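You operate a simulated robot arm through the tools that you are given. There is no shell and no other tool.

The job below is to be done with a simulated robot arm. You get a single attempt, and the scene is never put back.

TASK
Vent the pump on the white plate and start it.
Fine: green lever OPEN, vent knob opened and shut again, all before the switch goes on.
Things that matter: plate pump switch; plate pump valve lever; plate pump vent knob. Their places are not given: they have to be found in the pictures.

The check looks at the end state, three seconds after you hand in, the way a careful person would. Anything else that was tipped, shoved, dropped, spilled or broken makes it a failure.

THE ROBOT
A 7-joint arm with a two-finger parallel gripper, fixed in place. Base frame: the origin is at the foot of the arm, x ahead of it, y to its left, z up. Readings come in mm, degrees, newtons and seconds.
With the tool pointing down near the work surface it reaches from about 180 to 720 mm from the base axis. Its first joint turns from -166.0 to 166.0 degrees. Payload 1.57 kg.
Tool frame: the origin (TCP) lies between the finger pads and is the grasp point; the fingertips stand 30 mm ahead of it; z points along the fingers, y is the line along which they close. The gripper opens to 110 mm. The fingers are 24 mm wide and 12 mm thick; the gripper's body (48 by 112 mm) begins 78 mm behind the TCP.
Orientation is that of the tool frame in the base frame, as a unit quaternion [w, x, y, z]. With the fingers straight down and closing along the base's y, the tool's x points along the base's -x, its y along +y and its z along -z.

THE INTERFACE
- The arm moves only by the tool drive_tool. Its argument "motion" is a list of rows, each a list of 7 numbers: the shift along the tool's x, y, z in mm, then the turn, a rotation vector about the tool's x, y, z in degrees, then the finger opening in mm, from 0 to 110. In form: [[dx, dy, dz, ax, ay, az, claw], ...]. A call has 1 to 20 rows; each row shifts and turns the commanded pose from where the row before left it, along the tool's axes as they then stand. A row lasts 0.2 s, in which the tool goes at most 50 mm and 8.6 degrees; a call with a longer step from one row to the next is refused whole, and so is a gripper value outside its range. A pose out of reach is approached as far as the arm can. The call stops where the force on the tool passes 40 N (or 10 N more than at its start, if that is more) or the arm is blocked; 0.2 s more then pass. The fingers move at their own pace (about 45 mm/s each) and stop on an object; they squeeze with about 30 N. The grip force told is the motor's: it shows also when the fingers shut on nothing. Time passes only in rows, and 0.2 s behind the last, so rows that do not move let the fingers close. It gives the time, the measured TCP pose, the force on the tool (base axes), the opening and the grip force at its end, in the units of the frame above (readings bear some noise), with the torque about the TCP (base axes, N m) and any sound that the robot's microphone picked up.
- Cameras (640 x 400 px; columns grow to the right, rows downward): "scene" is fixed at [399.2, -500.5, 1586.4]; the picture's right is [0.10, 0.99, 0.00], its down [0.74, -0.08, -0.67] and it looks along [-0.66, 0.07, -0.74] (base axes); focal length 366 px, centre (320, 200). "wrist" rides on the gripper at [70, 16, -141] in the tool frame; the picture's right is [-0.23, 0.97, 0.00], its down [-0.85, -0.20, -0.48] and it looks along [-0.47, -0.11, 0.88] (tool axes); focal length 222 px, centre (320, 200).
- grab_frame(camera): a new picture of that camera. It takes no simulated time.
- raise_lower(by): slides the trunk up (or, below 0, down) by that many mm; the arm rides with it, the base frame stays. It gives what a move gives, with no picture.
- point_at(camera, pixels): there is no depth. For up to 12 entries [column, row, z] of the newest picture of that camera ("zoom" is the newest enlarged one), the place [x, y] in the base frame at which the ray of that pixel passes the height z, good to about 3 mm. It takes no simulated time.
- enlarge(camera, box): a new picture of the part [left, top, right, bottom] of that camera's present view, enlarged. It takes no simulated time.
- close_job(): hands the job in; it is judged then, once.

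Leave the gripper open and the arm clear of the work at the hand-in unless told otherwise.

The tools are called after "Request:" as name(argument=value, ...) on one line, values as JSON. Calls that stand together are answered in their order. drive_tool: Moves the arm, as the interface text tells. Its arguments: {"type":"object","properties":{"motion":{"type":"array"}},"required":["motion"]} The other tools are called the same way: raise_lower (by) slides the trunk up or down; grab_frame (camera) takes a picture; point_at (camera, pixels) gives the place at which the rays of pixels pass given heights; enlarge (camera, box) takes an enlarged picture of a part of a camera's view; close_job () hands the job in.

At the start:

```text
clock: 0.0
ee_pos: [212.6, -347.1, 1349.6]
ee_rot: [0.0, 0.0, 1.0, -0.001]
ft_force: [0.1, -0.6, 0.4]
torque: [-0.01, 0.02, 0.0]
finger_gap: 110.1
finger_force: 0.2
trunk travel left (down, up): [-525.0, 65.0]
```

scene: 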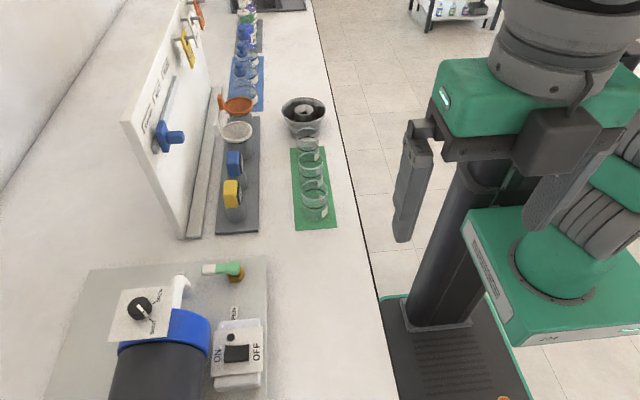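
wrist: 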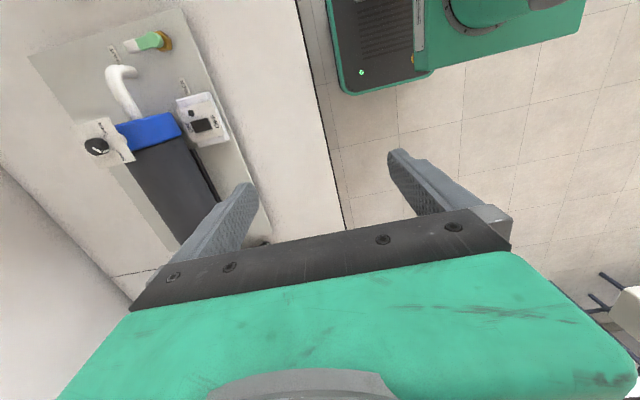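

The scene shows the plate pump at the lower left: a dark motor with a blue collar, a black vent knob near (140,308), a green lever near (228,268) and a switch box near (237,352). I'll enlarge these areas first.

Request:
enlarge(camera="scene", box=[90, 250, 290, 400])

Request:
enlarge(camera="wrist", box=[40, 10, 260, 180])

```text
2.67 times, centred on (190, 325) of scene
```

zoom: 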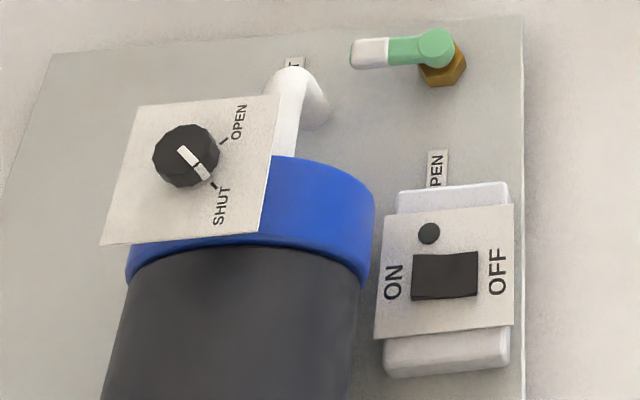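

```text
2.35 times, centred on (150, 95) of wrist
```

zoom: 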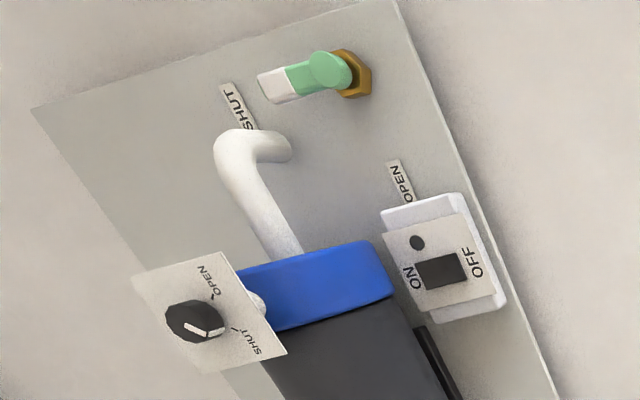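

I'll triangulate the same features from the two cameras. The two cameras' positions are known, so one height per pixel defines each ray.

Request:
point_at(camera="scene", pixels=[[233.9, 266.9, 900], [203.1, 269.9, 900], [265.8, 255.6, 900], [89.5, 270.6, 900], [140.1, 308.1, 900], [236.9, 353.1, 900], [214.4, 330.6, 900], [262.7, 326.5, 900], [262.4, 371.9, 900], [210.3, 376.8, 900], [121.4, 289.4, 900], [175, 285.6, 900]])

Request:
point_at(camera="zoom", pixels=[[330, 68, 900], [262, 87, 900], [395, 0, 900], [30, 108, 900], [195, 322, 900], [442, 270, 900], [383, 236, 900], [462, 213, 900], [497, 290, 900], [417, 315, 900], [131, 275, 900], [223, 251, 900]])

```text
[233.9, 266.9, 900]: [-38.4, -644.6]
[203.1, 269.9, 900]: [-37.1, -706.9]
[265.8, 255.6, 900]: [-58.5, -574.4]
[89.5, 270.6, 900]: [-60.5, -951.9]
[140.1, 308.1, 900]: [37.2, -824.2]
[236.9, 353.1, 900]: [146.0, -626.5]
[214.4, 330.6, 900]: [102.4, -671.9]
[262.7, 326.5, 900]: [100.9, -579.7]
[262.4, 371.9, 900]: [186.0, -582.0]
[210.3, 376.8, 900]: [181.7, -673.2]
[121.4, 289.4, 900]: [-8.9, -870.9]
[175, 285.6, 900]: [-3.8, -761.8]
```

```text
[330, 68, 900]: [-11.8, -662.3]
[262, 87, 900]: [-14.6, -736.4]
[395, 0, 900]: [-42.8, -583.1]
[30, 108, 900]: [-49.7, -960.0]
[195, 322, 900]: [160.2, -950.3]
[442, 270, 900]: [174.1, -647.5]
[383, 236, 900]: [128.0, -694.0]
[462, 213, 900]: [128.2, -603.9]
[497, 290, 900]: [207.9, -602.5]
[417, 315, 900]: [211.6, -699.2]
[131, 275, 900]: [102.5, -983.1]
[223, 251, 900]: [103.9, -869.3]
```

Triangulating gives the lever hub at about (2,-630,961), its tip at about (5,-688,967), the knob at about (153,-720,1120) and the rocker at about (170,-614,964). Next I'll locate more points: the knob ticks, the OPEN label, the bench edge, the green mat corner and the knob panel's lower corners.

Request:
point_at(camera="scene", pixels=[[166.75, 337, 1105], [108.25, 341.5, 1105], [149.9, 319.75, 1105], [153.25, 303.25, 1105], [233.9, 313, 930], [180, 276, 930], [370, 260, 920], [338, 228, 920], [260, 231, 920], [182, 237, 920], [325, 120, 950], [125, 290, 1105]])

Request:
point_at(camera="zoom", pixels=[[287, 355, 1105], [192, 375, 1105], [235, 328, 1105], [214, 298, 1105], [400, 180, 930], [290, 150, 930], [222, 140, 1000], [222, 140, 1050], [240, 270, 1050], [393, 290, 1000], [190, 322, 1120], [220, 334, 1120]])

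```text
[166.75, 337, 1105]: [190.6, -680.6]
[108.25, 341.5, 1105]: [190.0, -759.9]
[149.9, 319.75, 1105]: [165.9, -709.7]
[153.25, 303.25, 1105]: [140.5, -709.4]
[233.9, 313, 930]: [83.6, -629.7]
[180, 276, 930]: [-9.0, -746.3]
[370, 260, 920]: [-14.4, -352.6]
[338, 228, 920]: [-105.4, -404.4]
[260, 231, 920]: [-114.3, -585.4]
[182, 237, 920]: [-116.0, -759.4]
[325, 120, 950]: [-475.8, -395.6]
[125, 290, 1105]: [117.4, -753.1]
```

```text
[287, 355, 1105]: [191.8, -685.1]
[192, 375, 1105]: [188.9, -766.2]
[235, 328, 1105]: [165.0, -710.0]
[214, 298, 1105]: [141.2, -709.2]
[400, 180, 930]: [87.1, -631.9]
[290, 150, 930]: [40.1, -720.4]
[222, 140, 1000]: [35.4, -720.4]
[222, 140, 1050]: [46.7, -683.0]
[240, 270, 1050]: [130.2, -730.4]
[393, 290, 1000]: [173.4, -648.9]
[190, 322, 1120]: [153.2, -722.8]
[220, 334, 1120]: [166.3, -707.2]
```

Findings so far:
- The knob panel is horizontal at z≈1105, with the knob centre at about (152.5,-722).
- The SHUT tick is at 45° and the OPEN tick at 135°, so opening is 90° counter-clockwise seen from above.
- The lever goes from pointing -y to +x, where the OPEN label is at (85,-631).
- The pump and its items all lie at y<-570, so the arm is clear where it hangs now.

I'll lower the trunk 200 mm for a closer look.

Request:
raise_lower(by=-200)

```text
clock: 2.2
ee_pos: [212.8, -347.8, 1149.1]
ee_rot: [0.0, 0.0, 1.0, 0.0]
ft_force: [0.1, -0.4, 0.6]
torque: [-0.02, 0.01, 0.0]
finger_gap: 110.3
finger_force: 0.0
trunk travel left (down, up): [-325.0, 265.0]
```

The trunk is now at z 1149. I'll move the tool over to about (0,-500,1149), closing the fingers on the way, so the wrist camera sees the lever.

Request:
drive_tool(motion=[[35.4, -25.4, 0, 0, 0, 0, 0], [35.4, -25.4, 0, 0, 0, 0, 0], [35.4, -25.4, 0, 0, 0, 0, 0], [35.4, -25.4, 0, 0, 0, 0, 0], [35.4, -25.4, 0, 0, 0, 0, 0], [35.4, -25.4, 0, 0, 0, 0, 0], [0, 0, 0, 0, 0, 0, 0]])

Request:
grab_frame(camera="wrist")

Request:
grab_frame(camera="scene")

```text
clock: 3.8
ee_pos: [20.1, -481.3, 1137.7]
ee_rot: [-0.001, 0.0, 1.0, 0.001]
ft_force: [-0.2, -0.6, 0.9]
torque: [0.0, -0.01, -0.02]
finger_gap: 0.1
finger_force: 17.5
out of reach, approached as far as the arm can: row 5, 6
trunk travel left (down, up): [-325.0, 265.0]
```

```text
taken
```

wrist: 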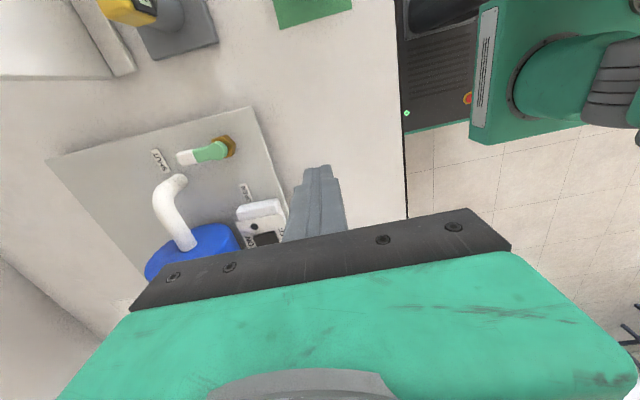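

```text
taken
```

scene: 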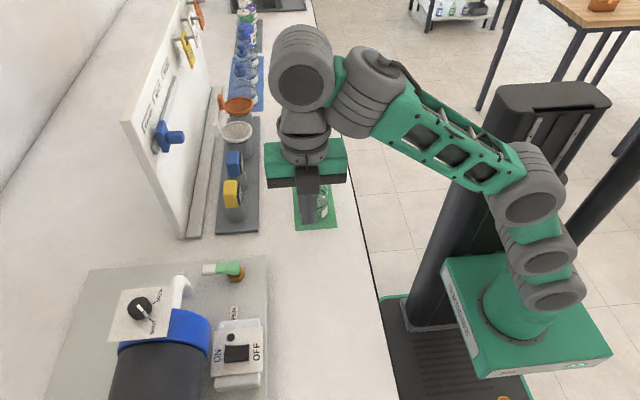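

At this trunk height the arm couldn't reach that far out; it stopped at (20,-481,1138). The arm sits too low relative to the tool. I'll check the height of the arm's foot in the scene picture, around (530,315), to choose a trunk height.

Request:
point_at(camera="scene", pixels=[[515, 310, 600], [515, 310, 700], [515, 310, 800], [515, 310, 900], [553, 292, 900], [553, 292, 1000], [528, 190, 1100], [528, 190, 1200], [350, 90, 1300], [302, 85, 1300]])

Request:
enlarge(camera="wrist", box=[40, 90, 300, 290])

```text
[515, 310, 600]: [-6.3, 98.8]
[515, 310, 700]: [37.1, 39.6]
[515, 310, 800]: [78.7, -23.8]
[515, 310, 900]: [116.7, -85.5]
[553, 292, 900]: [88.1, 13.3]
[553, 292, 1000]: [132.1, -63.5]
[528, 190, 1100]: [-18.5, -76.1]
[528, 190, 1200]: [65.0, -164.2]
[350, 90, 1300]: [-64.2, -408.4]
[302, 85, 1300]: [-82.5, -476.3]
```

```text
2.00 times, centred on (170, 190) of wrist
```

zoom: 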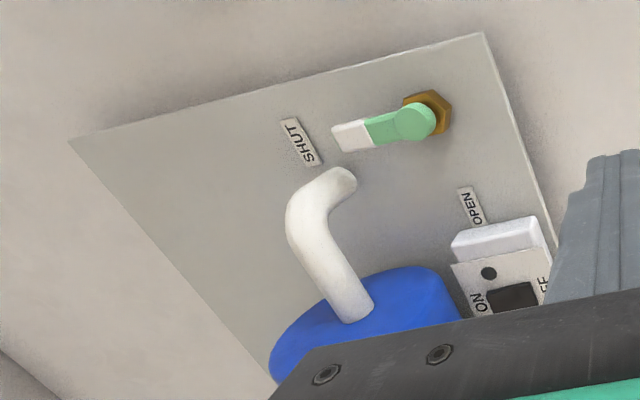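

The arm's foot is only around z≈680 now, so the trunk should go up for more reach with the tool pointing down. Before that, I'll use this new view to refine the lever height: hub (418,120), tip (335,140), and plate corners at (482,33) and (68,141).

Request:
point_at(camera="zoom", pixels=[[418, 120, 900], [335, 140, 900], [482, 33, 900], [68, 141, 900], [418, 120, 960], [335, 140, 960], [488, 274, 900], [343, 180, 900], [300, 195, 900], [300, 195, 1000], [340, 300, 1000], [437, 113, 930]])

Request:
raise_lower(by=265)

```text
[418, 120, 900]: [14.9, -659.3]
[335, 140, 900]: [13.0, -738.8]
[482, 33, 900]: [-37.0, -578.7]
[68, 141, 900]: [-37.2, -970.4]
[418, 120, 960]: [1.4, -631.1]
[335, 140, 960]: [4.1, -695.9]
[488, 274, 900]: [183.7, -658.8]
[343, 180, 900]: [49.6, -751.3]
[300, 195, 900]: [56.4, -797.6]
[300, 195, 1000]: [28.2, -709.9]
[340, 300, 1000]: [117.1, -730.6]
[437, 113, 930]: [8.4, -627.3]
```

```text
clock: 6.5
ee_pos: [19.8, -481.0, 1403.6]
ee_rot: [-0.001, 0.0, 1.0, -0.001]
ft_force: [-0.1, -0.1, 0.3]
torque: [-0.03, 0.04, 0.03]
finger_gap: 0.1
finger_force: 21.5
trunk travel left (down, up): [-590.0, 0.0]
```

The second triangulation agrees: plate top z≈930, lever top about 964, hub at (2,-630), tip at (4,-687). The trunk is at its top. I'll bring the tool down and out to above the area just behind (-x side of) the lever, and stop at z≈1150.

Request:
drive_tool(motion=[[0, 0, 42, 0, 0, 0, 0], [0, 0, 42, 0, 0, 0, 0], [0, 0, 42, 0, 0, 0, 0], [0, 0, 42, 0, 0, 0, 0], [0, 0, 42, 0, 0, 0, 0], [0, 0, 43, 0, 0, 0, 0], [11, -38, 0, 0, 0, 0, 0], [11, -38, 0, 0, 0, 0, 0], [11, -38, 0, 0, 0, 0, 0], [11, -38, 0, 0, 0, 0, 0], [11, -38, 0, 0, 0, 0, 0], [0, 0, 0, 0, 0, 0, 0]])

Request:
grab_frame(camera="wrist")

Request:
grab_frame(camera="scene")

```text
clock: 9.1
ee_pos: [-28.1, -651.6, 1149.0]
ee_rot: [0.0, 0.0, 1.0, 0.001]
ft_force: [-0.3, 0.2, 0.6]
torque: [0.01, 0.03, 0.01]
finger_gap: 0.2
finger_force: 21.8
out of reach, approached as far as the arm can: row 11
trunk travel left (down, up): [-590.0, 0.0]
```

```text
taken
```

wrist: 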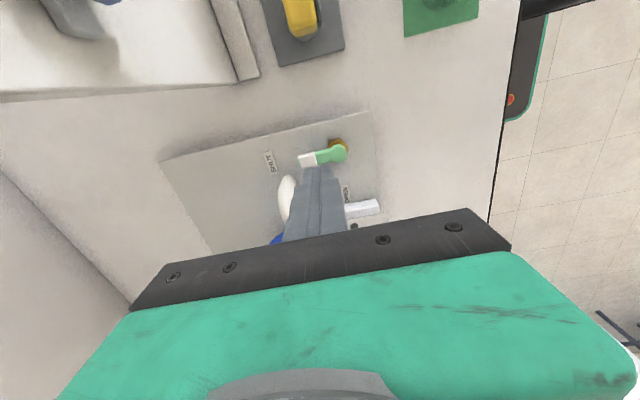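

```text
taken
```

scene: 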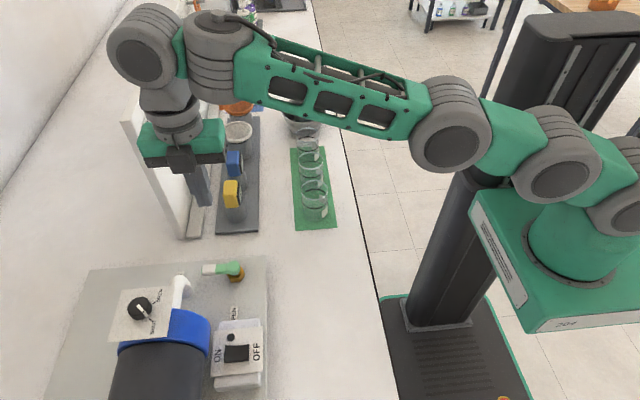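

At z≈1149 the reach with the tool straight down is about 652 mm, and it grows lower down. The lever is at radius about 670 and z≈975, so it should be reachable. I'm at (-28,-652), behind the lever. I'll come down 100 mm and read the pose.

Request:
drive_tool(motion=[[0, 0, 35, 0, 0, 0, 0], [0, 0, 35, 0, 0, 0, 0], [0, 0, 30, 0, 0, 0, 0], [0, 0, 0, 0, 0, 0, 0]])

Request:
grab_frame(camera="wrist")

Request:
enlarge(camera="scene", box=[90, 200, 290, 325])

```text
clock: 10.1
ee_pos: [-27.8, -648.8, 1048.5]
ee_rot: [0.001, 0.0, 1.0, -0.001]
ft_force: [0.2, -0.1, -0.6]
torque: [0.01, 0.0, -0.02]
finger_gap: 0.1
finger_force: 21.4
trunk travel left (down, up): [-590.0, 0.0]
```

```text
taken
```

wrist: 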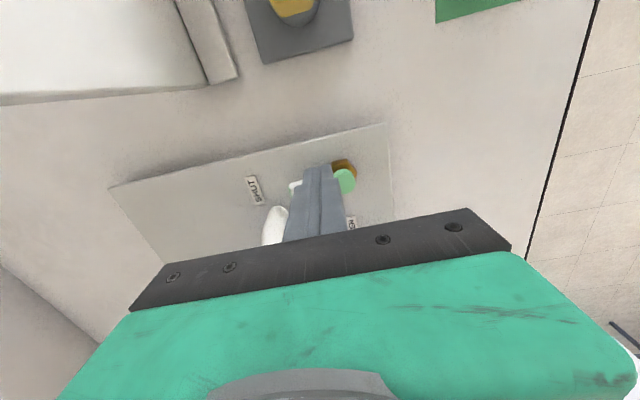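

```text
3.20 times, centred on (190, 262) of scene
```

zoom: 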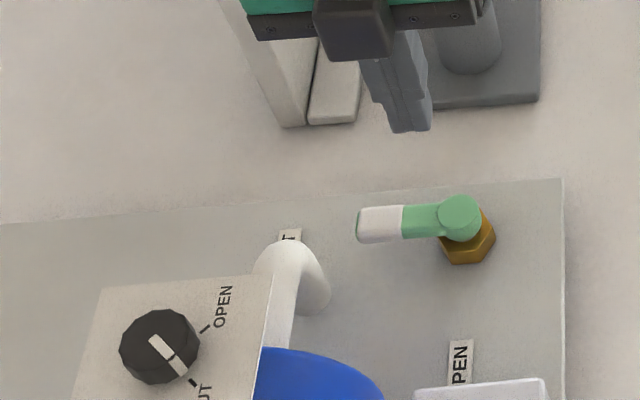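

The fingers are behind the lever, with the lever still at (358–480, 220) in the zoom. I'll move to y≈-672 and down to TCP z≈975, so the fingertips are at about 945, 15 mm above the plate.

Request:
drive_tool(motion=[[0, -8, 25, 0, 0, 0, 0], [0, -8, 25, 0, 0, 0, 0], [0, -7, 23, 0, 0, 0, 0], [0, 0, 0, 0, 0, 0, 0]])

Request:
enlarge(camera="scene", box=[130, 200, 290, 300])

Request:
grab_frame(camera="wrist")

```text
clock: 11.1
ee_pos: [-27.9, -671.5, 976.0]
ee_rot: [0.0, 0.0, 1.0, 0.0]
ft_force: [-0.3, 0.0, -0.2]
torque: [0.02, -0.01, -0.01]
finger_gap: 0.0
finger_force: 21.5
trunk travel left (down, up): [-590.0, 0.0]
```

```text
4.00 times, centred on (210, 250) of scene
```

zoom: 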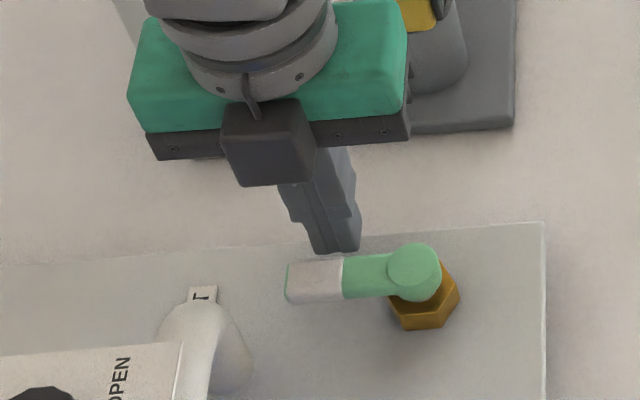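

```text
taken
```

wrist: 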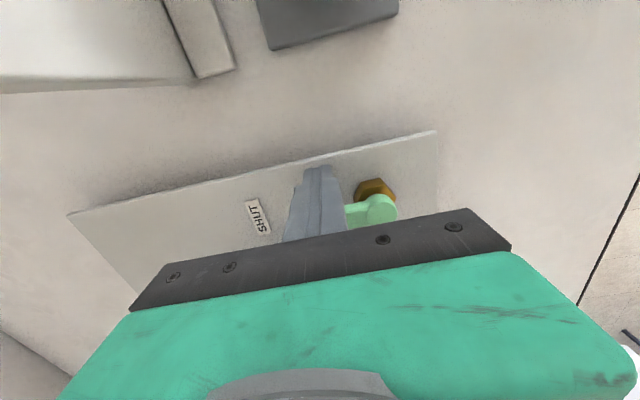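

The fingertips are behind the lever tip at z≈946. I'll push the lever along an arc about the hub, towards +x and then +y. This first call covers the first half, about 45°.

Request:
drive_tool(motion=[[-5, 0.8, 0, 0, 0, 0, 0], [-4.9, 0.7, 0, 0, 0, 0, 0], [-3, -1.9, 0, 0, 0, 0, 0], [-3.1, -1.8, 0, 0, 0, 0, 0], [-3.7, -1.3, 0, 0, 0, 0, 0], [-3.7, -1.4, 0, 0, 0, 0, 0], [-4.2, -0.6, 0, 0, 0, 0, 0], [-4.2, -0.5, 0, 0, 0, 0, 0], [-4.5, 0.4, 0, 0, 0, 0, 0], [-4.5, 0.4, 0, 0, 0, 0, 0]])

Request:
enlarge(camera="scene", box=[130, 200, 290, 300])

```text
clock: 13.3
ee_pos: [10.3, -675.9, 976.3]
ee_rot: [0.001, 0.001, 1.0, 0.0]
ft_force: [-1.3, 0.2, -0.3]
torque: [0.02, 0.01, -0.01]
finger_gap: 0.3
finger_force: 21.9
trunk travel left (down, up): [-590.0, 0.0]
```

```text
4.00 times, centred on (210, 250) of scene
```

zoom: 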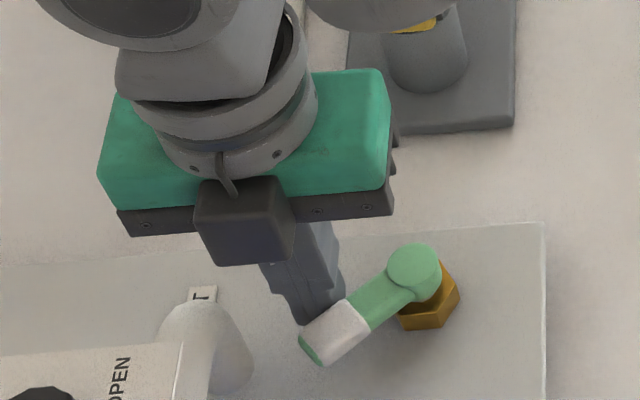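

The lever has turned about 45° with little force. I'll continue the arc to the OPEN direction (+x).

Request:
drive_tool(motion=[[-5.9, 1.2, 0, 0, 0, 0, 0], [-5.9, 1.2, 0, 0, 0, 0, 0], [-4.2, 2.7, 0, 0, 0, 0, 0], [-4.2, 2.8, 0, 0, 0, 0, 0], [-3.6, 3.7, 0, 0, 0, 0, 0], [-3.6, 3.8, 0, 0, 0, 0, 0], [-2.6, 4.7, 0, 0, 0, 0, 0], [-2.7, 4.8, 0, 0, 0, 0, 0], [0, 0, 0, 0, 0, 0, 0]])

Request:
enlarge(camera="scene", box=[150, 230, 310, 330])

```text
clock: 15.3
ee_pos: [44.7, -651.6, 975.6]
ee_rot: [0.001, -0.001, 1.0, 0.0]
ft_force: [1.7, 0.1, 0.4]
torque: [0.01, 0.01, 0.03]
finger_gap: 0.2
finger_force: 21.1
trunk travel left (down, up): [-590.0, 0.0]
```

```text
4.00 times, centred on (230, 280) of scene
```

zoom: 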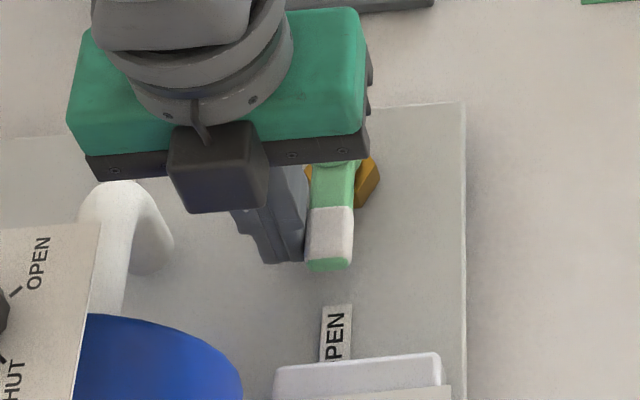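

The lever now points towards the OPEN label. I'll press a few mm more in +y in small steps to seat it at its stop, watching the force.

Request:
drive_tool(motion=[[0, 1.5, 0, 0, 0, 0, 0], [0, 1.5, 0, 0, 0, 0, 0], [0, 1, 0, 0, 0, 0, 0]])

Request:
enlarge(camera="scene", box=[150, 230, 310, 330])

```text
clock: 16.1
ee_pos: [44.0, -649.5, 975.4]
ee_rot: [0.0, 0.001, 1.0, -0.001]
ft_force: [0.8, -13.8, -0.3]
torque: [-0.09, -0.06, 0.12]
finger_gap: 0.0
finger_force: 21.0
trunk travel left (down, up): [-590.0, 0.0]
```

```text
4.00 times, centred on (230, 280) of scene
```

zoom: 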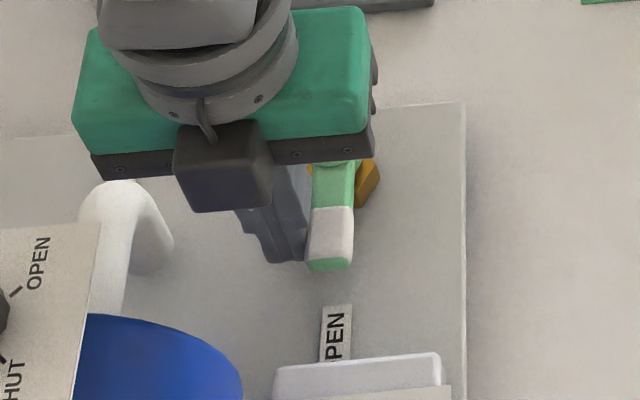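

The resistance rose to 14 N, so the lever is at its OPEN stop. I'll back off in -y by 6 mm, then go straight up.

Request:
drive_tool(motion=[[0, -3, 0, 0, 0, 0, 0], [0, -3, 0, 0, 0, 0, 0], [0, 0, 20, 0, 0, 0, 0]])

```text
clock: 16.9
ee_pos: [44.5, -652.4, 961.5]
ee_rot: [0.0, 0.0, 1.0, -0.003]
ft_force: [0.2, 13.1, 29.1]
torque: [0.52, 0.01, -0.06]
finger_gap: 0.1
finger_force: 21.2
trunk travel left (down, up): [-590.0, 0.0]
```

I got a sign wrong there: tool +z points down, so the fingertips touched the plate at z≈931 with 29 N, below the 40 N limit. I'll lift straight up now using tool -z.

Request:
drive_tool(motion=[[0, 0, -15, 0, 0, 0, 0], [0, -2, -15, 0, 0, 0, 0], [0, 0, -40, 0, 0, 0, 0], [0, 0, -40, 0, 0, 0, 0], [0, 0, -40, 0, 0, 0, 0], [0, 0, 0, 0, 0, 0, 0]])

Request:
grab_frame(camera="scene")

Request:
enlarge(camera="scene", box=[90, 250, 290, 400])

```text
clock: 18.3
ee_pos: [44.2, -653.0, 1104.2]
ee_rot: [0.0, 0.001, 1.0, 0.0]
ft_force: [0.9, -0.5, -0.9]
torque: [0.0, -0.03, 0.01]
finger_gap: 0.1
finger_force: 21.4
trunk travel left (down, up): [-590.0, 0.0]
```

```text
taken
```

scene: 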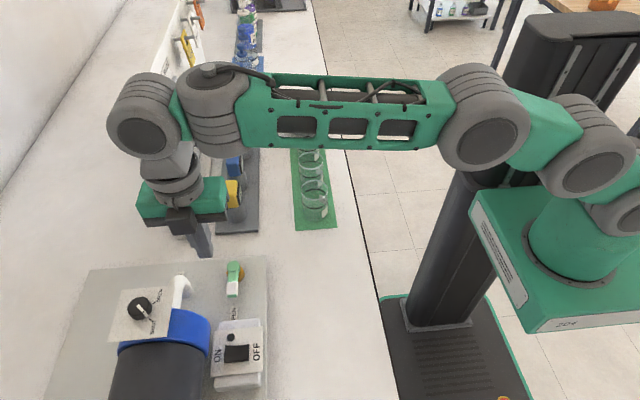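

```text
2.67 times, centred on (190, 325) of scene
```

zoom: 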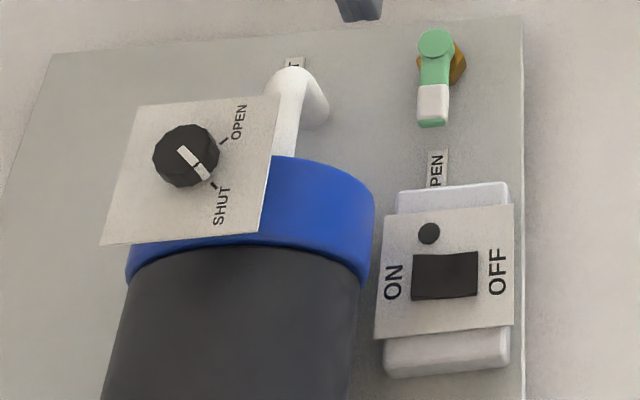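

The lever is OPEN, and nothing else has moved in the picture. Next is the knob.

Straight down, the arm reaches only about 660 mm at that height, and the knob is at radius 738. So I'll lean the tool outward by about 30°, keeping the closing line horizontal. I'll retreat and rise to about (80,-600,1184), yaw 78° and tilt 30°, with the fingers opening to 60 mm.

Request:
drive_tool(motion=[[-12, 17.7, -26.7, 0, 0, 0, 60], [-12, 17.7, -26.7, 0, 0, 0, 60], [-12, 17.7, -26.7, 0, 0, 0, 60], [0, 0, 0, 0, 0, 7.8, 60], [0, 0, 0, 0, 0, 7.8, 60], [0, 0, 0, 0, 0, 7.8, 60], [0, 0, 0, 0, 0, 7.8, 60], [0, 0, 0, 0, 0, 7.8, 60], [0, 0, 0, 0, 0, 7.8, 60], [0, 0, 0, 0, 0, 7.8, 60], [0, 0, 0, 0, 0, 7.8, 60], [0, 0, 0, 0, 0, 7.8, 60], [0, 0, 0, 0, 0, 7.8, 60], [0, 0, 0, 0, -7.5, 0, 60], [0, 0, 0, 0, -7.5, 0, 60], [0, 0, 0, 0, -7.5, 0, 60], [0, 0, 0, 0, -7.5, 0, 60], [0, 0, 0, 0, 0, 0, 60]])

Request:
grab_frame(camera="wrist")

Request:
grab_frame(camera="scene")

```text
clock: 22.1
ee_pos: [78.8, -662.4, 1227.1]
ee_rot: [0.168, 0.614, 0.758, -0.138]
ft_force: [0.2, 0.8, 0.3]
torque: [0.03, 0.01, -0.02]
finger_gap: 59.9
finger_force: 0.0
out of reach, approached as far as the arm can: row 14, 16, 17
trunk travel left (down, up): [-590.0, 0.0]
```

```text
taken
```

wrist: 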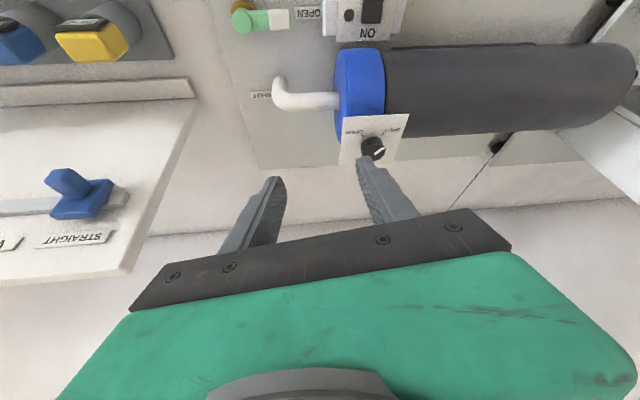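

```text
taken
```

scene: 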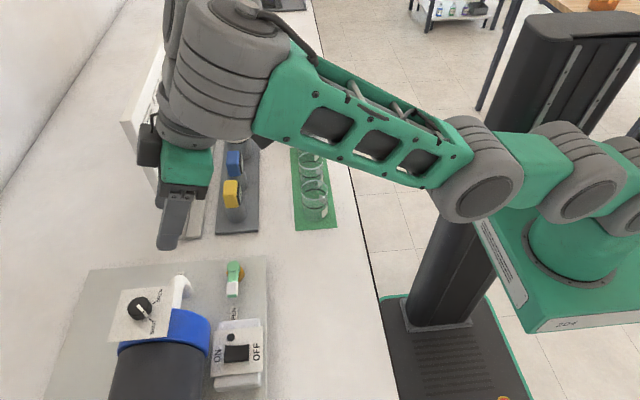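

The tool is now tilted 25°, with the closing line horizontal. The arm drifted outward to (79,-662,1227), and its fingertips at about z 1200 are clear of everything. Now I'll translate over the knob: fingertips to about (152,-722,1173), some 50 mm above it.

Request:
drive_tool(motion=[[-10.9, 15, 12.5, 0, 0, 0, 60], [-10.9, 15, 12.5, 0, 0, 0, 60], [-10.9, 15, 12.5, 0, 0, 0, 60], [-10.8, 14.9, 12.5, 0, 0, 0, 60], [0, 0, 0, 0, 0, 0, 60]])

Request:
grab_frame(camera="wrist")

Request:
grab_frame(camera="scene")

```text
clock: 23.3
ee_pos: [152.6, -708.3, 1203.4]
ee_rot: [0.18, 0.613, 0.755, -0.149]
ft_force: [-0.3, -0.5, -0.2]
torque: [-0.01, 0.01, -0.01]
finger_gap: 60.0
finger_force: 0.0
trunk travel left (down, up): [-590.0, 0.0]
```

```text
taken
```

wrist: 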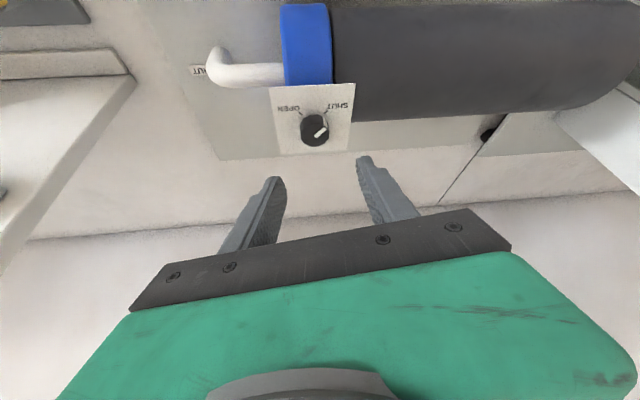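

```text
taken
```

scene: 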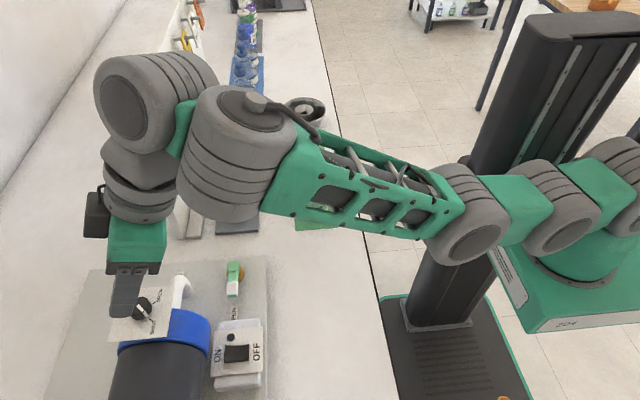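

The tool is tilted over the knob. I'll enlarge the wrist view around the knob at (316,130) to fix its position and height.

Request:
enlarge(camera="wrist", box=[246, 70, 390, 160])

Request:
enlarge(camera="scene", box=[80, 260, 208, 340])

```text
4.44 times, centred on (318, 115) of wrist
```

zoom: 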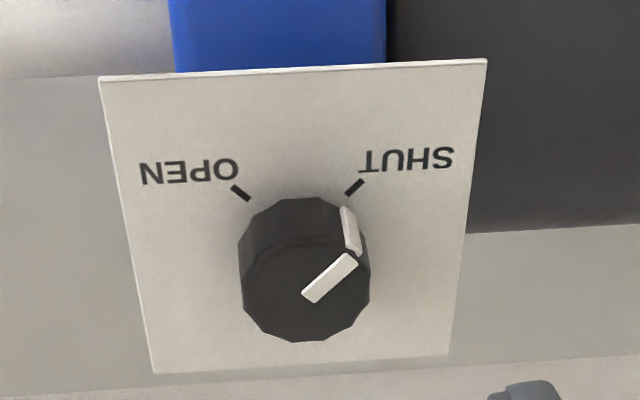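

```text
5.00 times, centred on (144, 300) of scene
```

zoom: 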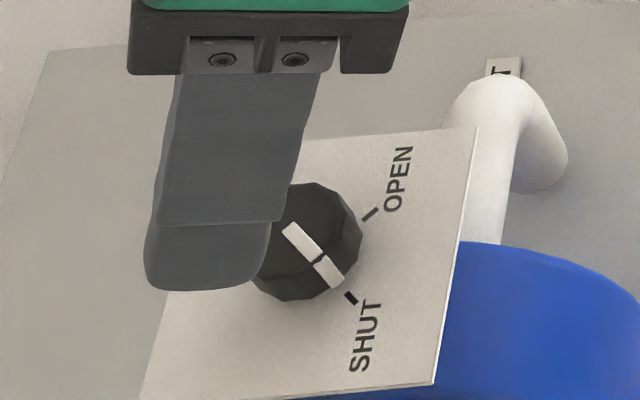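

This gives a clear view of the knob. I'll compute its top and base positions from both cameras.

Request:
point_at(camera="wrist", pixels=[[268.5, 87.3, 1105], [355.6, 83.3, 1105], [346.8, 149.9, 1105], [280.9, 153.9, 1105], [300, 113.2, 1105], [325.9, 112.1, 1105], [315.1, 135.3, 1105], [315.1, 135.3, 1130], [324.8, 128.1, 1105], [324.8, 128.1, 1130], [300.2, 134, 1125], [329.2, 134, 1125]])

Request:
point_at(camera="scene", pixels=[[137, 305.2, 1105], [137, 305.2, 1130], [143.6, 312.4, 1105], [143.6, 312.4, 1130], [155, 302.6, 1105], [150.2, 319.4, 1105], [175, 285.6, 1105], [167, 336.8, 1105]])

```text
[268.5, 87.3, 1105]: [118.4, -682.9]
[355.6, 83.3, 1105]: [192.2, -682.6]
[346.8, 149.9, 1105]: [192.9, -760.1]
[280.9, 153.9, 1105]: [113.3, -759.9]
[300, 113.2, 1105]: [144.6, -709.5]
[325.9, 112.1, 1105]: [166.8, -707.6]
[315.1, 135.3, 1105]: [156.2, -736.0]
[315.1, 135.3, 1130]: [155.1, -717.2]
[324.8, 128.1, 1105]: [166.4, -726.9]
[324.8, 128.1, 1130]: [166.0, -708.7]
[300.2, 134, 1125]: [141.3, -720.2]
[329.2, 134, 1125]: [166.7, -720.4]
```

```text
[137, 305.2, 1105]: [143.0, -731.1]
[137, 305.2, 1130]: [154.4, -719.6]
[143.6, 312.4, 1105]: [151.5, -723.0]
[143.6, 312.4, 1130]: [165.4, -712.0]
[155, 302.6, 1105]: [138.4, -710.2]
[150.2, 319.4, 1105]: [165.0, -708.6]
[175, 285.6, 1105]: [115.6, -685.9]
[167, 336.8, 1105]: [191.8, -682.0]
```

The panel centre is about (153.5,-721.5) at z 1105. The knob is about 28 mm across with its top at z≈1124. I'll come down so the fingertips are about 20 mm above the knob (z≈1145) and add 5° of tilt. That gives more reach for swinging the tool about the knob axis.

Request:
drive_tool(motion=[[8.7, -0.5, 14.1, 0, 0, 0, 50], [8.7, -0.5, 14.1, 0, 0, 0, 50], [0, 0, 0, 0, -5, 0, 50], [0, 0, 0, 0, 0, 0, 50]])

```text
clock: 24.3
ee_pos: [152.7, -707.6, 1203.7]
ee_rot: [0.179, 0.613, 0.755, -0.149]
ft_force: [-0.7, -0.4, -0.3]
torque: [-0.02, 0.0, 0.0]
finger_gap: 50.0
finger_force: 0.1
out of reach, approached as far as the arm can: row 1, 2, 3
trunk travel left (down, up): [-590.0, 0.0]
```

The arm refused that move and the pose is unchanged, so a joint limit is probably binding in this wrist configuration. I'll test in the air: turn the tool 21° counter-clockwise about the knob's vertical axis, then try 10 mm down.

Request:
drive_tool(motion=[[-0.1, -1.66, 0, -3.18, 0, -6.24, 50], [-0.1, -1.66, 0, -3.18, 0, -6.24, 50], [-0.1, -1.66, 0, -3.18, 0, -6.24, 50], [0, 0, 0, 0, 0, 0, 50], [2.27, 0, 4.46, 0, 0, 0, 50], [2.27, 0, 4.46, 0, 0, 0, 50], [0, 0, 0, 0, 0, 0, 50]])

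Request:
grab_frame(camera="scene")

```text
clock: 25.9
ee_pos: [149.5, -708.8, 1197.8]
ee_rot: [0.177, 0.613, 0.756, -0.149]
ft_force: [0.0, 0.1, 0.2]
torque: [0.01, -0.01, 0.02]
finger_gap: 50.2
finger_force: 0.1
out of reach, approached as far as the arm can: row 1, 2, 3, 6
trunk travel left (down, up): [-590.0, 0.0]
```

```text
taken
```

scene: 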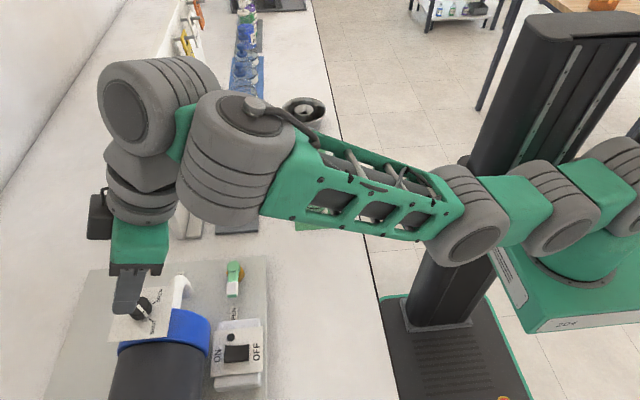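

The turn was blocked too. I'll run a set of small out-and-back test moves in the air, about 45 mm above the knob, to see which directions the arm can't follow.

Request:
drive_tool(motion=[[0, 0, 0, 0, 0, 5, 50], [0, 0, 0, 0, 0, -5, 50], [0, 0, 0, 0, 0, -5, 50], [0, 0, 0, 0, 0, 5, 50], [0, 0, 0, 5, 0, 0, 50], [0, 0, 0, -5, 0, 0, 50], [0, 0, 0, -5, 0, 0, 50], [0, 0, 0, 5, 0, 0, 50], [0, 0, 0, 0, 5, 0, 50], [0, 0, 0, 0, -5, 0, 50], [10, 0, 0, 0, 0, 0, 50], [-10, 0, 0, 0, 0, 0, 50], [0, 0, 8, 0, 0, 0, 50], [0, 0, -8, 0, 0, 0, 50], [0, 10, 0, 0, 0, 0, 50], [0, -10, 0, 0, 0, 0, 50], [0, -10, 0, 0, 0, 0, 50], [0, 10, 0, 0, 0, 0, 50]])

```text
clock: 29.7
ee_pos: [150.0, -680.7, 1188.6]
ee_rot: [0.18, 0.613, 0.755, -0.149]
ft_force: [-0.7, 0.5, -0.4]
torque: [-0.02, 0.03, 0.0]
finger_gap: 49.9
finger_force: 0.1
out of reach, approached as far as the arm can: row 6, 7, 8, 11
trunk travel left (down, up): [-590.0, 0.0]
```

Turning the tool about its own axis is fine. Leaning it one way sideways and moving inboard/down are blocked. A lean in the other direction (wrist towards +x) should work, so I'll turn 24° clockwise about the vertical through the fingertips, then move back over the knob and slightly down (fingertips at about z 1152).

Request:
drive_tool(motion=[[-0.1, 1.9, 0, 3.63, 0, 7.13, 50], [-0.1, 1.9, 0, 3.63, 0, 7.13, 50], [-0.1, 1.9, 0, 3.63, 0, 7.13, 50], [-9.6, 3.5, 10.5, 0, 0, 0, 50], [-9.6, 3.5, 10.5, 0, 0, 0, 50], [0, 0, 0, 0, 0, 0, 50]])

Request:
grab_frame(camera="scene")

Request:
grab_frame(camera="wrist")

```text
clock: 31.1
ee_pos: [157.2, -707.9, 1178.2]
ee_rot: [0.144, 0.756, 0.611, -0.184]
ft_force: [0.4, -0.5, -0.4]
torque: [0.01, -0.02, 0.0]
finger_gap: 50.0
finger_force: 0.1
trunk travel left (down, up): [-590.0, 0.0]
```

```text
taken
```

scene: 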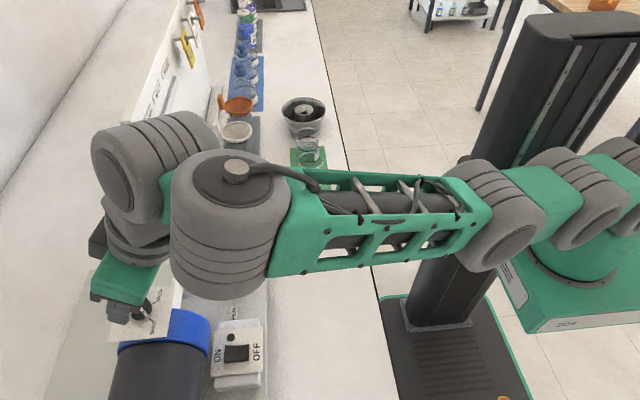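

```text
taken
```

wrist: 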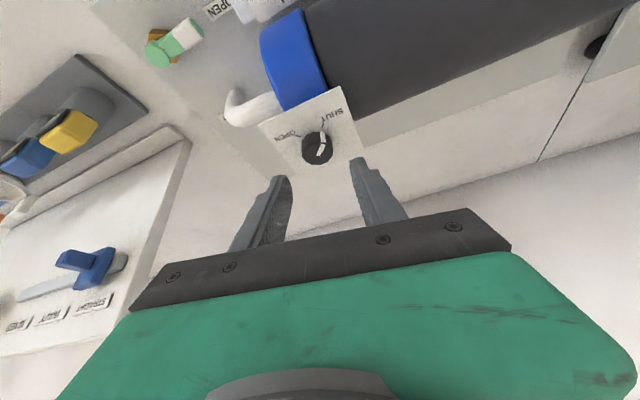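

All reachable, with the fingertips now at about (154,-721,1151) directly above the knob. I'll turn a further 21° clockwise about the same axis to check the range.

Request:
drive_tool(motion=[[-0.1, 1.66, 0, 3.18, 0, 6.24, 50], [-0.1, 1.66, 0, 3.18, 0, 6.24, 50], [-0.1, 1.66, 0, 3.18, 0, 6.24, 50], [0, 0, 0, 0, 0, 0, 50]])

```text
clock: 32.1
ee_pos: [173.5, -682.4, 1158.8]
ee_rot: [0.109, 0.855, 0.463, -0.208]
ft_force: [1.1, 0.0, -0.4]
torque: [0.0, 0.01, -0.02]
finger_gap: 50.2
finger_force: 0.0
out of reach, approached as far as the arm can: row 2, 3
trunk travel left (down, up): [-590.0, 0.0]
```

That last bit is past the reach at this height; the tool drifted inboard but stayed clear of the knob. I'll turn back 21°, return above the knob, and check whether more tilt is possible there.

Request:
drive_tool(motion=[[-0.1, -1.66, 0, -3.18, 0, -6.24, 50], [-0.1, -1.66, 0, -3.18, 0, -6.24, 50], [-0.1, -1.66, 0, -3.18, 0, -6.24, 50], [-17.2, -3, -1.3, 0, 0, 0, 50], [-17.2, -2.9, -1.3, 0, 0, 0, 50], [0, 0, 0, 0, 0, 0, 50], [2.1, 0, 0, 0, -4, 0, 50], [2.1, 0, 0, 0, -4, 0, 50], [2.1, 0, 0, 0, -4, 0, 50], [0, 0, 0, 0, 0, 0, 50]])

Request:
grab_frame(camera="wrist")

```text
clock: 34.3
ee_pos: [158.9, -701.7, 1174.1]
ee_rot: [0.207, 0.733, 0.593, -0.261]
ft_force: [-0.4, -0.6, -0.7]
torque: [0.02, 0.02, -0.06]
finger_gap: 50.2
finger_force: 0.0
trunk travel left (down, up): [-590.0, 0.0]
```

```text
taken
```

wrist: 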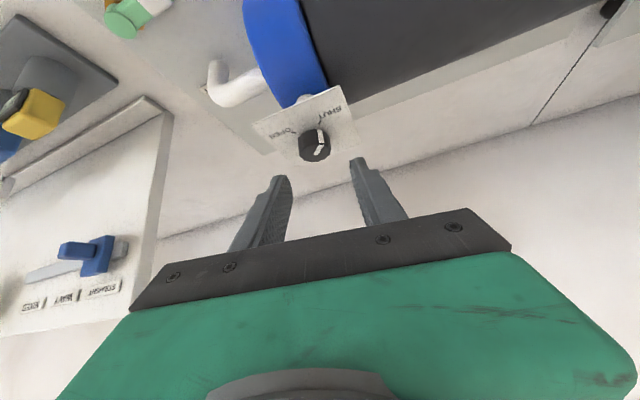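

More tilt works: it's now 39° with the fingertips above the knob at (155,-720,1151). I'll drop 15 mm, still clear of the knob top, and test a 21° clockwise swing with this tilt.

Request:
drive_tool(motion=[[9.4, 0, 11.7, 0, 0, 0, 50], [0, 0, 0, 0, 0, 0, 50], [-0.1, 2.3, 0.1, 4.4, 0, 5.45, 50], [-0.1, 2.3, 0.1, 4.4, 0, 5.45, 50], [-0.1, 2.3, 0.1, 4.4, 0, 5.45, 50], [0, 0, 0, 0, 0, 0, 50]])

```text
clock: 35.7
ee_pos: [164.7, -705.2, 1158.7]
ee_rot: [0.158, 0.829, 0.448, -0.295]
ft_force: [0.0, 0.1, 0.1]
torque: [-0.02, 0.0, -0.01]
finger_gap: 50.0
finger_force: 0.0
trunk travel left (down, up): [-590.0, 0.0]
```

Fully reachable: the tilt azimuth is -123° with the fingertips centred at (154,-721,1135). Now I'll test the counter-clockwise sweep, 49° back to about -74°.

Request:
drive_tool(motion=[[-0.1, -2.3, 0.1, -4.4, 0, -5.45, 50], [-0.1, -2.3, 0.1, -4.4, 0, -5.45, 50], [-0.1, -2.3, 0.1, -4.4, 0, -5.45, 50], [-0.1, -2.3, 0.1, -4.4, 0, -5.45, 50], [-0.1, -2.3, 0.1, -4.4, 0, -5.45, 50], [-0.1, -2.3, 0.1, -4.4, 0, -5.45, 50], [-0.1, -2.3, 0.1, -4.4, 0, -5.45, 50], [0, 0, 0, 0, 0, 0, 50]])

```text
clock: 37.5
ee_pos: [150.6, -703.8, 1158.5]
ee_rot: [0.265, 0.567, 0.753, -0.203]
ft_force: [0.1, 0.1, 0.1]
torque: [-0.01, -0.01, -0.03]
finger_gap: 50.3
finger_force: 0.0
trunk travel left (down, up): [-590.0, 0.0]
```

Reachable all the way, and now at azimuth -74°. I'll continue in small chunks: another 21° counter-clockwise.

Request:
drive_tool(motion=[[-0.1, -2.3, 0.1, -4.4, 0, -5.45, 50], [-0.1, -2.3, 0.1, -4.4, 0, -5.45, 50], [-0.1, -2.3, 0.1, -4.4, 0, -5.45, 50], [0, 0, 0, 0, 0, 0, 50]])

```text
clock: 38.5
ee_pos: [142.6, -706.4, 1159.5]
ee_rot: [0.297, 0.421, 0.844, -0.151]
ft_force: [-0.4, 0.3, 0.3]
torque: [0.0, 0.03, 0.03]
finger_gap: 50.3
finger_force: 0.2
trunk travel left (down, up): [-590.0, 0.0]
```

Still on target with azimuth -53°. Another 21°.

Request:
drive_tool(motion=[[-0.1, -2.3, 0.1, -4.4, 0, -5.45, 50], [-0.1, -2.3, 0.1, -4.4, 0, -5.45, 50], [-0.1, -2.3, 0.1, -4.4, 0, -5.45, 50], [0, 0, 0, 0, 0, 0, 50]])

Request:
grab_frame(camera="scene")

Request:
grab_frame(camera="wrist")

```text
clock: 39.5
ee_pos: [137.4, -709.0, 1156.3]
ee_rot: [0.315, 0.29, 0.898, -0.103]
ft_force: [-0.4, 0.2, 0.9]
torque: [0.02, 0.0, 0.02]
finger_gap: 50.1
finger_force: 0.1
out of reach, approached as far as the arm can: row 3
trunk travel left (down, up): [-590.0, 0.0]
```

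```text
taken
```

scene: 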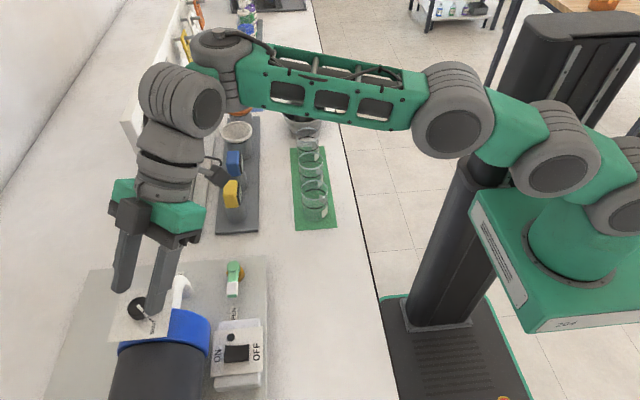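

```text
taken
```

wrist: 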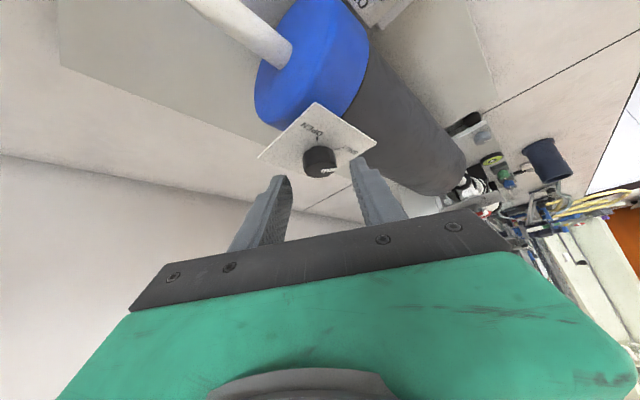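

The sweep is good from -123° to about -38°, just under 90°, and it improves lower down. I'll swing back clockwise 91° to the start azimuth of about -127°, staying above the knob.

Request:
drive_tool(motion=[[-0.1, 2.3, 0.1, 4.4, 0, 5.45, 50], [-0.1, 2.3, 0.1, 4.4, 0, 5.45, 50], [-0.1, 2.3, 0.1, 4.4, 0, 5.45, 50], [-0.1, 2.3, 0.1, 4.4, 0, 5.45, 50], [-0.1, 2.3, 0.1, 4.4, 0, 5.45, 50], [-0.1, 2.3, 0.1, 4.4, 0, 5.45, 50], [-0.1, 2.3, 0.1, 4.4, 0, 5.45, 50], [-0.1, 2.3, 0.1, 4.4, 0, 5.45, 50], [-0.1, 2.3, 0.1, 4.4, 0, 5.45, 50], [-0.1, 2.3, 0.1, 4.4, 0, 5.45, 50], [-0.1, 2.3, 0.1, 4.4, 0, 5.45, 50], [-0.1, 2.3, 0.1, 4.4, 0, 5.45, 50], [-0.1, 2.3, 0.1, 4.4, 0, 5.45, 50], [0, 0, 0, 0, 0, 0, 50]])

Request:
grab_frame(camera="wrist")

Request:
enlarge(camera="scene", box=[80, 250, 240, 350])

```text
clock: 42.5
ee_pos: [166.1, -704.9, 1158.4]
ee_rot: [0.148, 0.843, 0.421, -0.299]
ft_force: [-0.6, -0.5, 0.3]
torque: [0.01, 0.02, 0.0]
finger_gap: 50.0
finger_force: 0.1
trunk travel left (down, up): [-590.0, 0.0]
```

```text
taken
```

wrist: 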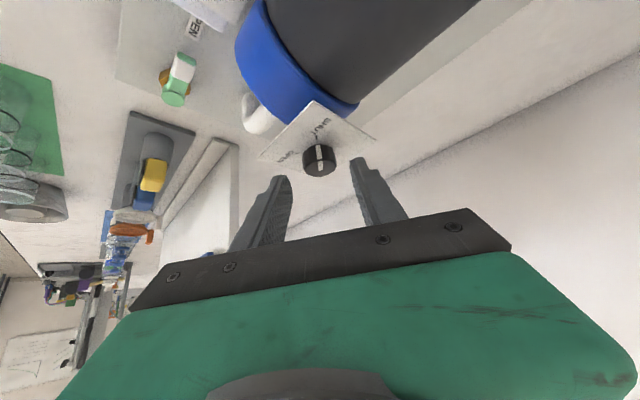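

```text
4.00 times, centred on (160, 300) of scene
```

zoom: 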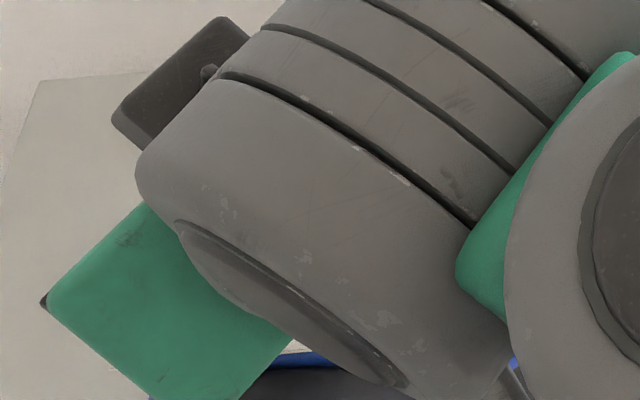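

At azimuth -127° the fingertips are at about (154.7,-719.9,1135). I'll enlarge the wrist view of the knob to check centring between the fingers before going down.

Request:
enlarge(camera="wrist", box=[240, 95, 400, 195])

Request:
point_at(camera="wrist", pixels=[[314, 102, 1105], [375, 138, 1105], [319.5, 160, 1124], [303, 158, 1124], [336, 158, 1124], [310, 135, 1105], [260, 159, 1105]])

```text
4.00 times, centred on (320, 145) of wrist
```

zoom: 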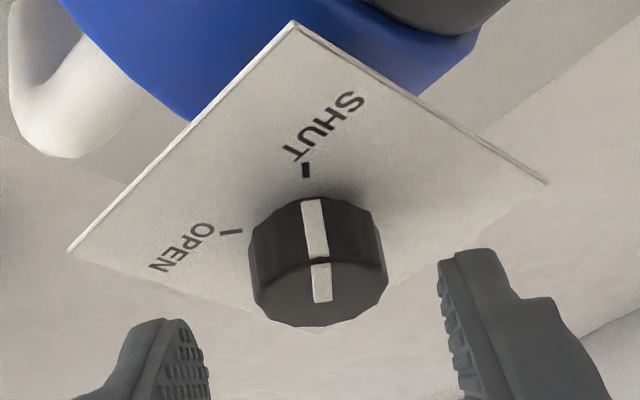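

```text
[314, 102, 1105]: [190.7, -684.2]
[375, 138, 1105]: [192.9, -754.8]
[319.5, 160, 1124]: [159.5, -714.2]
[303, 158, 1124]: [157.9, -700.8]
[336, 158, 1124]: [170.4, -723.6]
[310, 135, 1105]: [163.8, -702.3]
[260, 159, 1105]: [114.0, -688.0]
```

The pointer is still at SHUT. I'll query the knob's top-face centre, at zoom (320,292), and its left and right edges.

Request:
point_at(camera="zoom", pixels=[[320, 292, 1124], [250, 285, 1124], [388, 280, 1124], [305, 170, 1105], [232, 232, 1105], [317, 255, 1112], [293, 22, 1105], [547, 182, 1105], [70, 250, 1105]])

```text
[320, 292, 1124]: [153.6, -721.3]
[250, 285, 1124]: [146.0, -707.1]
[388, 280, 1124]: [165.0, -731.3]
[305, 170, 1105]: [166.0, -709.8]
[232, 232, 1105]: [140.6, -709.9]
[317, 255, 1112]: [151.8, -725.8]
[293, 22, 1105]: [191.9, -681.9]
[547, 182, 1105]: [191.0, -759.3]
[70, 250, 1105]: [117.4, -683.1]
```

The knob centre is (153.8,-721.3). I'll go down 20 mm so the fingertips straddle the knob at z≈1115, fingers still 50 mm apart, with the lowest corner about 2.5 mm above the panel.

Request:
drive_tool(motion=[[4.6, 0.1, 6.6, 0, 0, 0, 50], [3.4, 0.1, 4.9, 0, 0, 0, 50], [3.4, 0, 4.9, 0, 0, 0, 50], [0, 0, 0, 0, 0, 0, 50]])

Request:
enlarge(camera="wrist", box=[220, 95, 420, 220])

```text
clock: 43.5
ee_pos: [163.6, -705.5, 1137.5]
ee_rot: [0.148, 0.843, 0.421, -0.3]
ft_force: [-0.4, -0.3, 0.6]
torque: [0.01, 0.01, 0.01]
finger_gap: 50.1
finger_force: 0.2
trunk travel left (down, up): [-590.0, 0.0]
```

```text
3.20 times, centred on (320, 158) of wrist
```

zoom: 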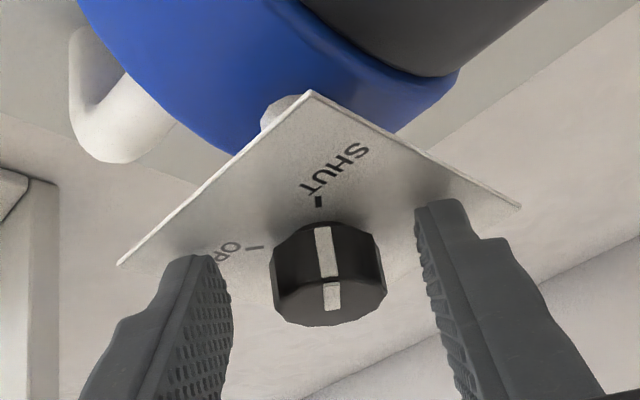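

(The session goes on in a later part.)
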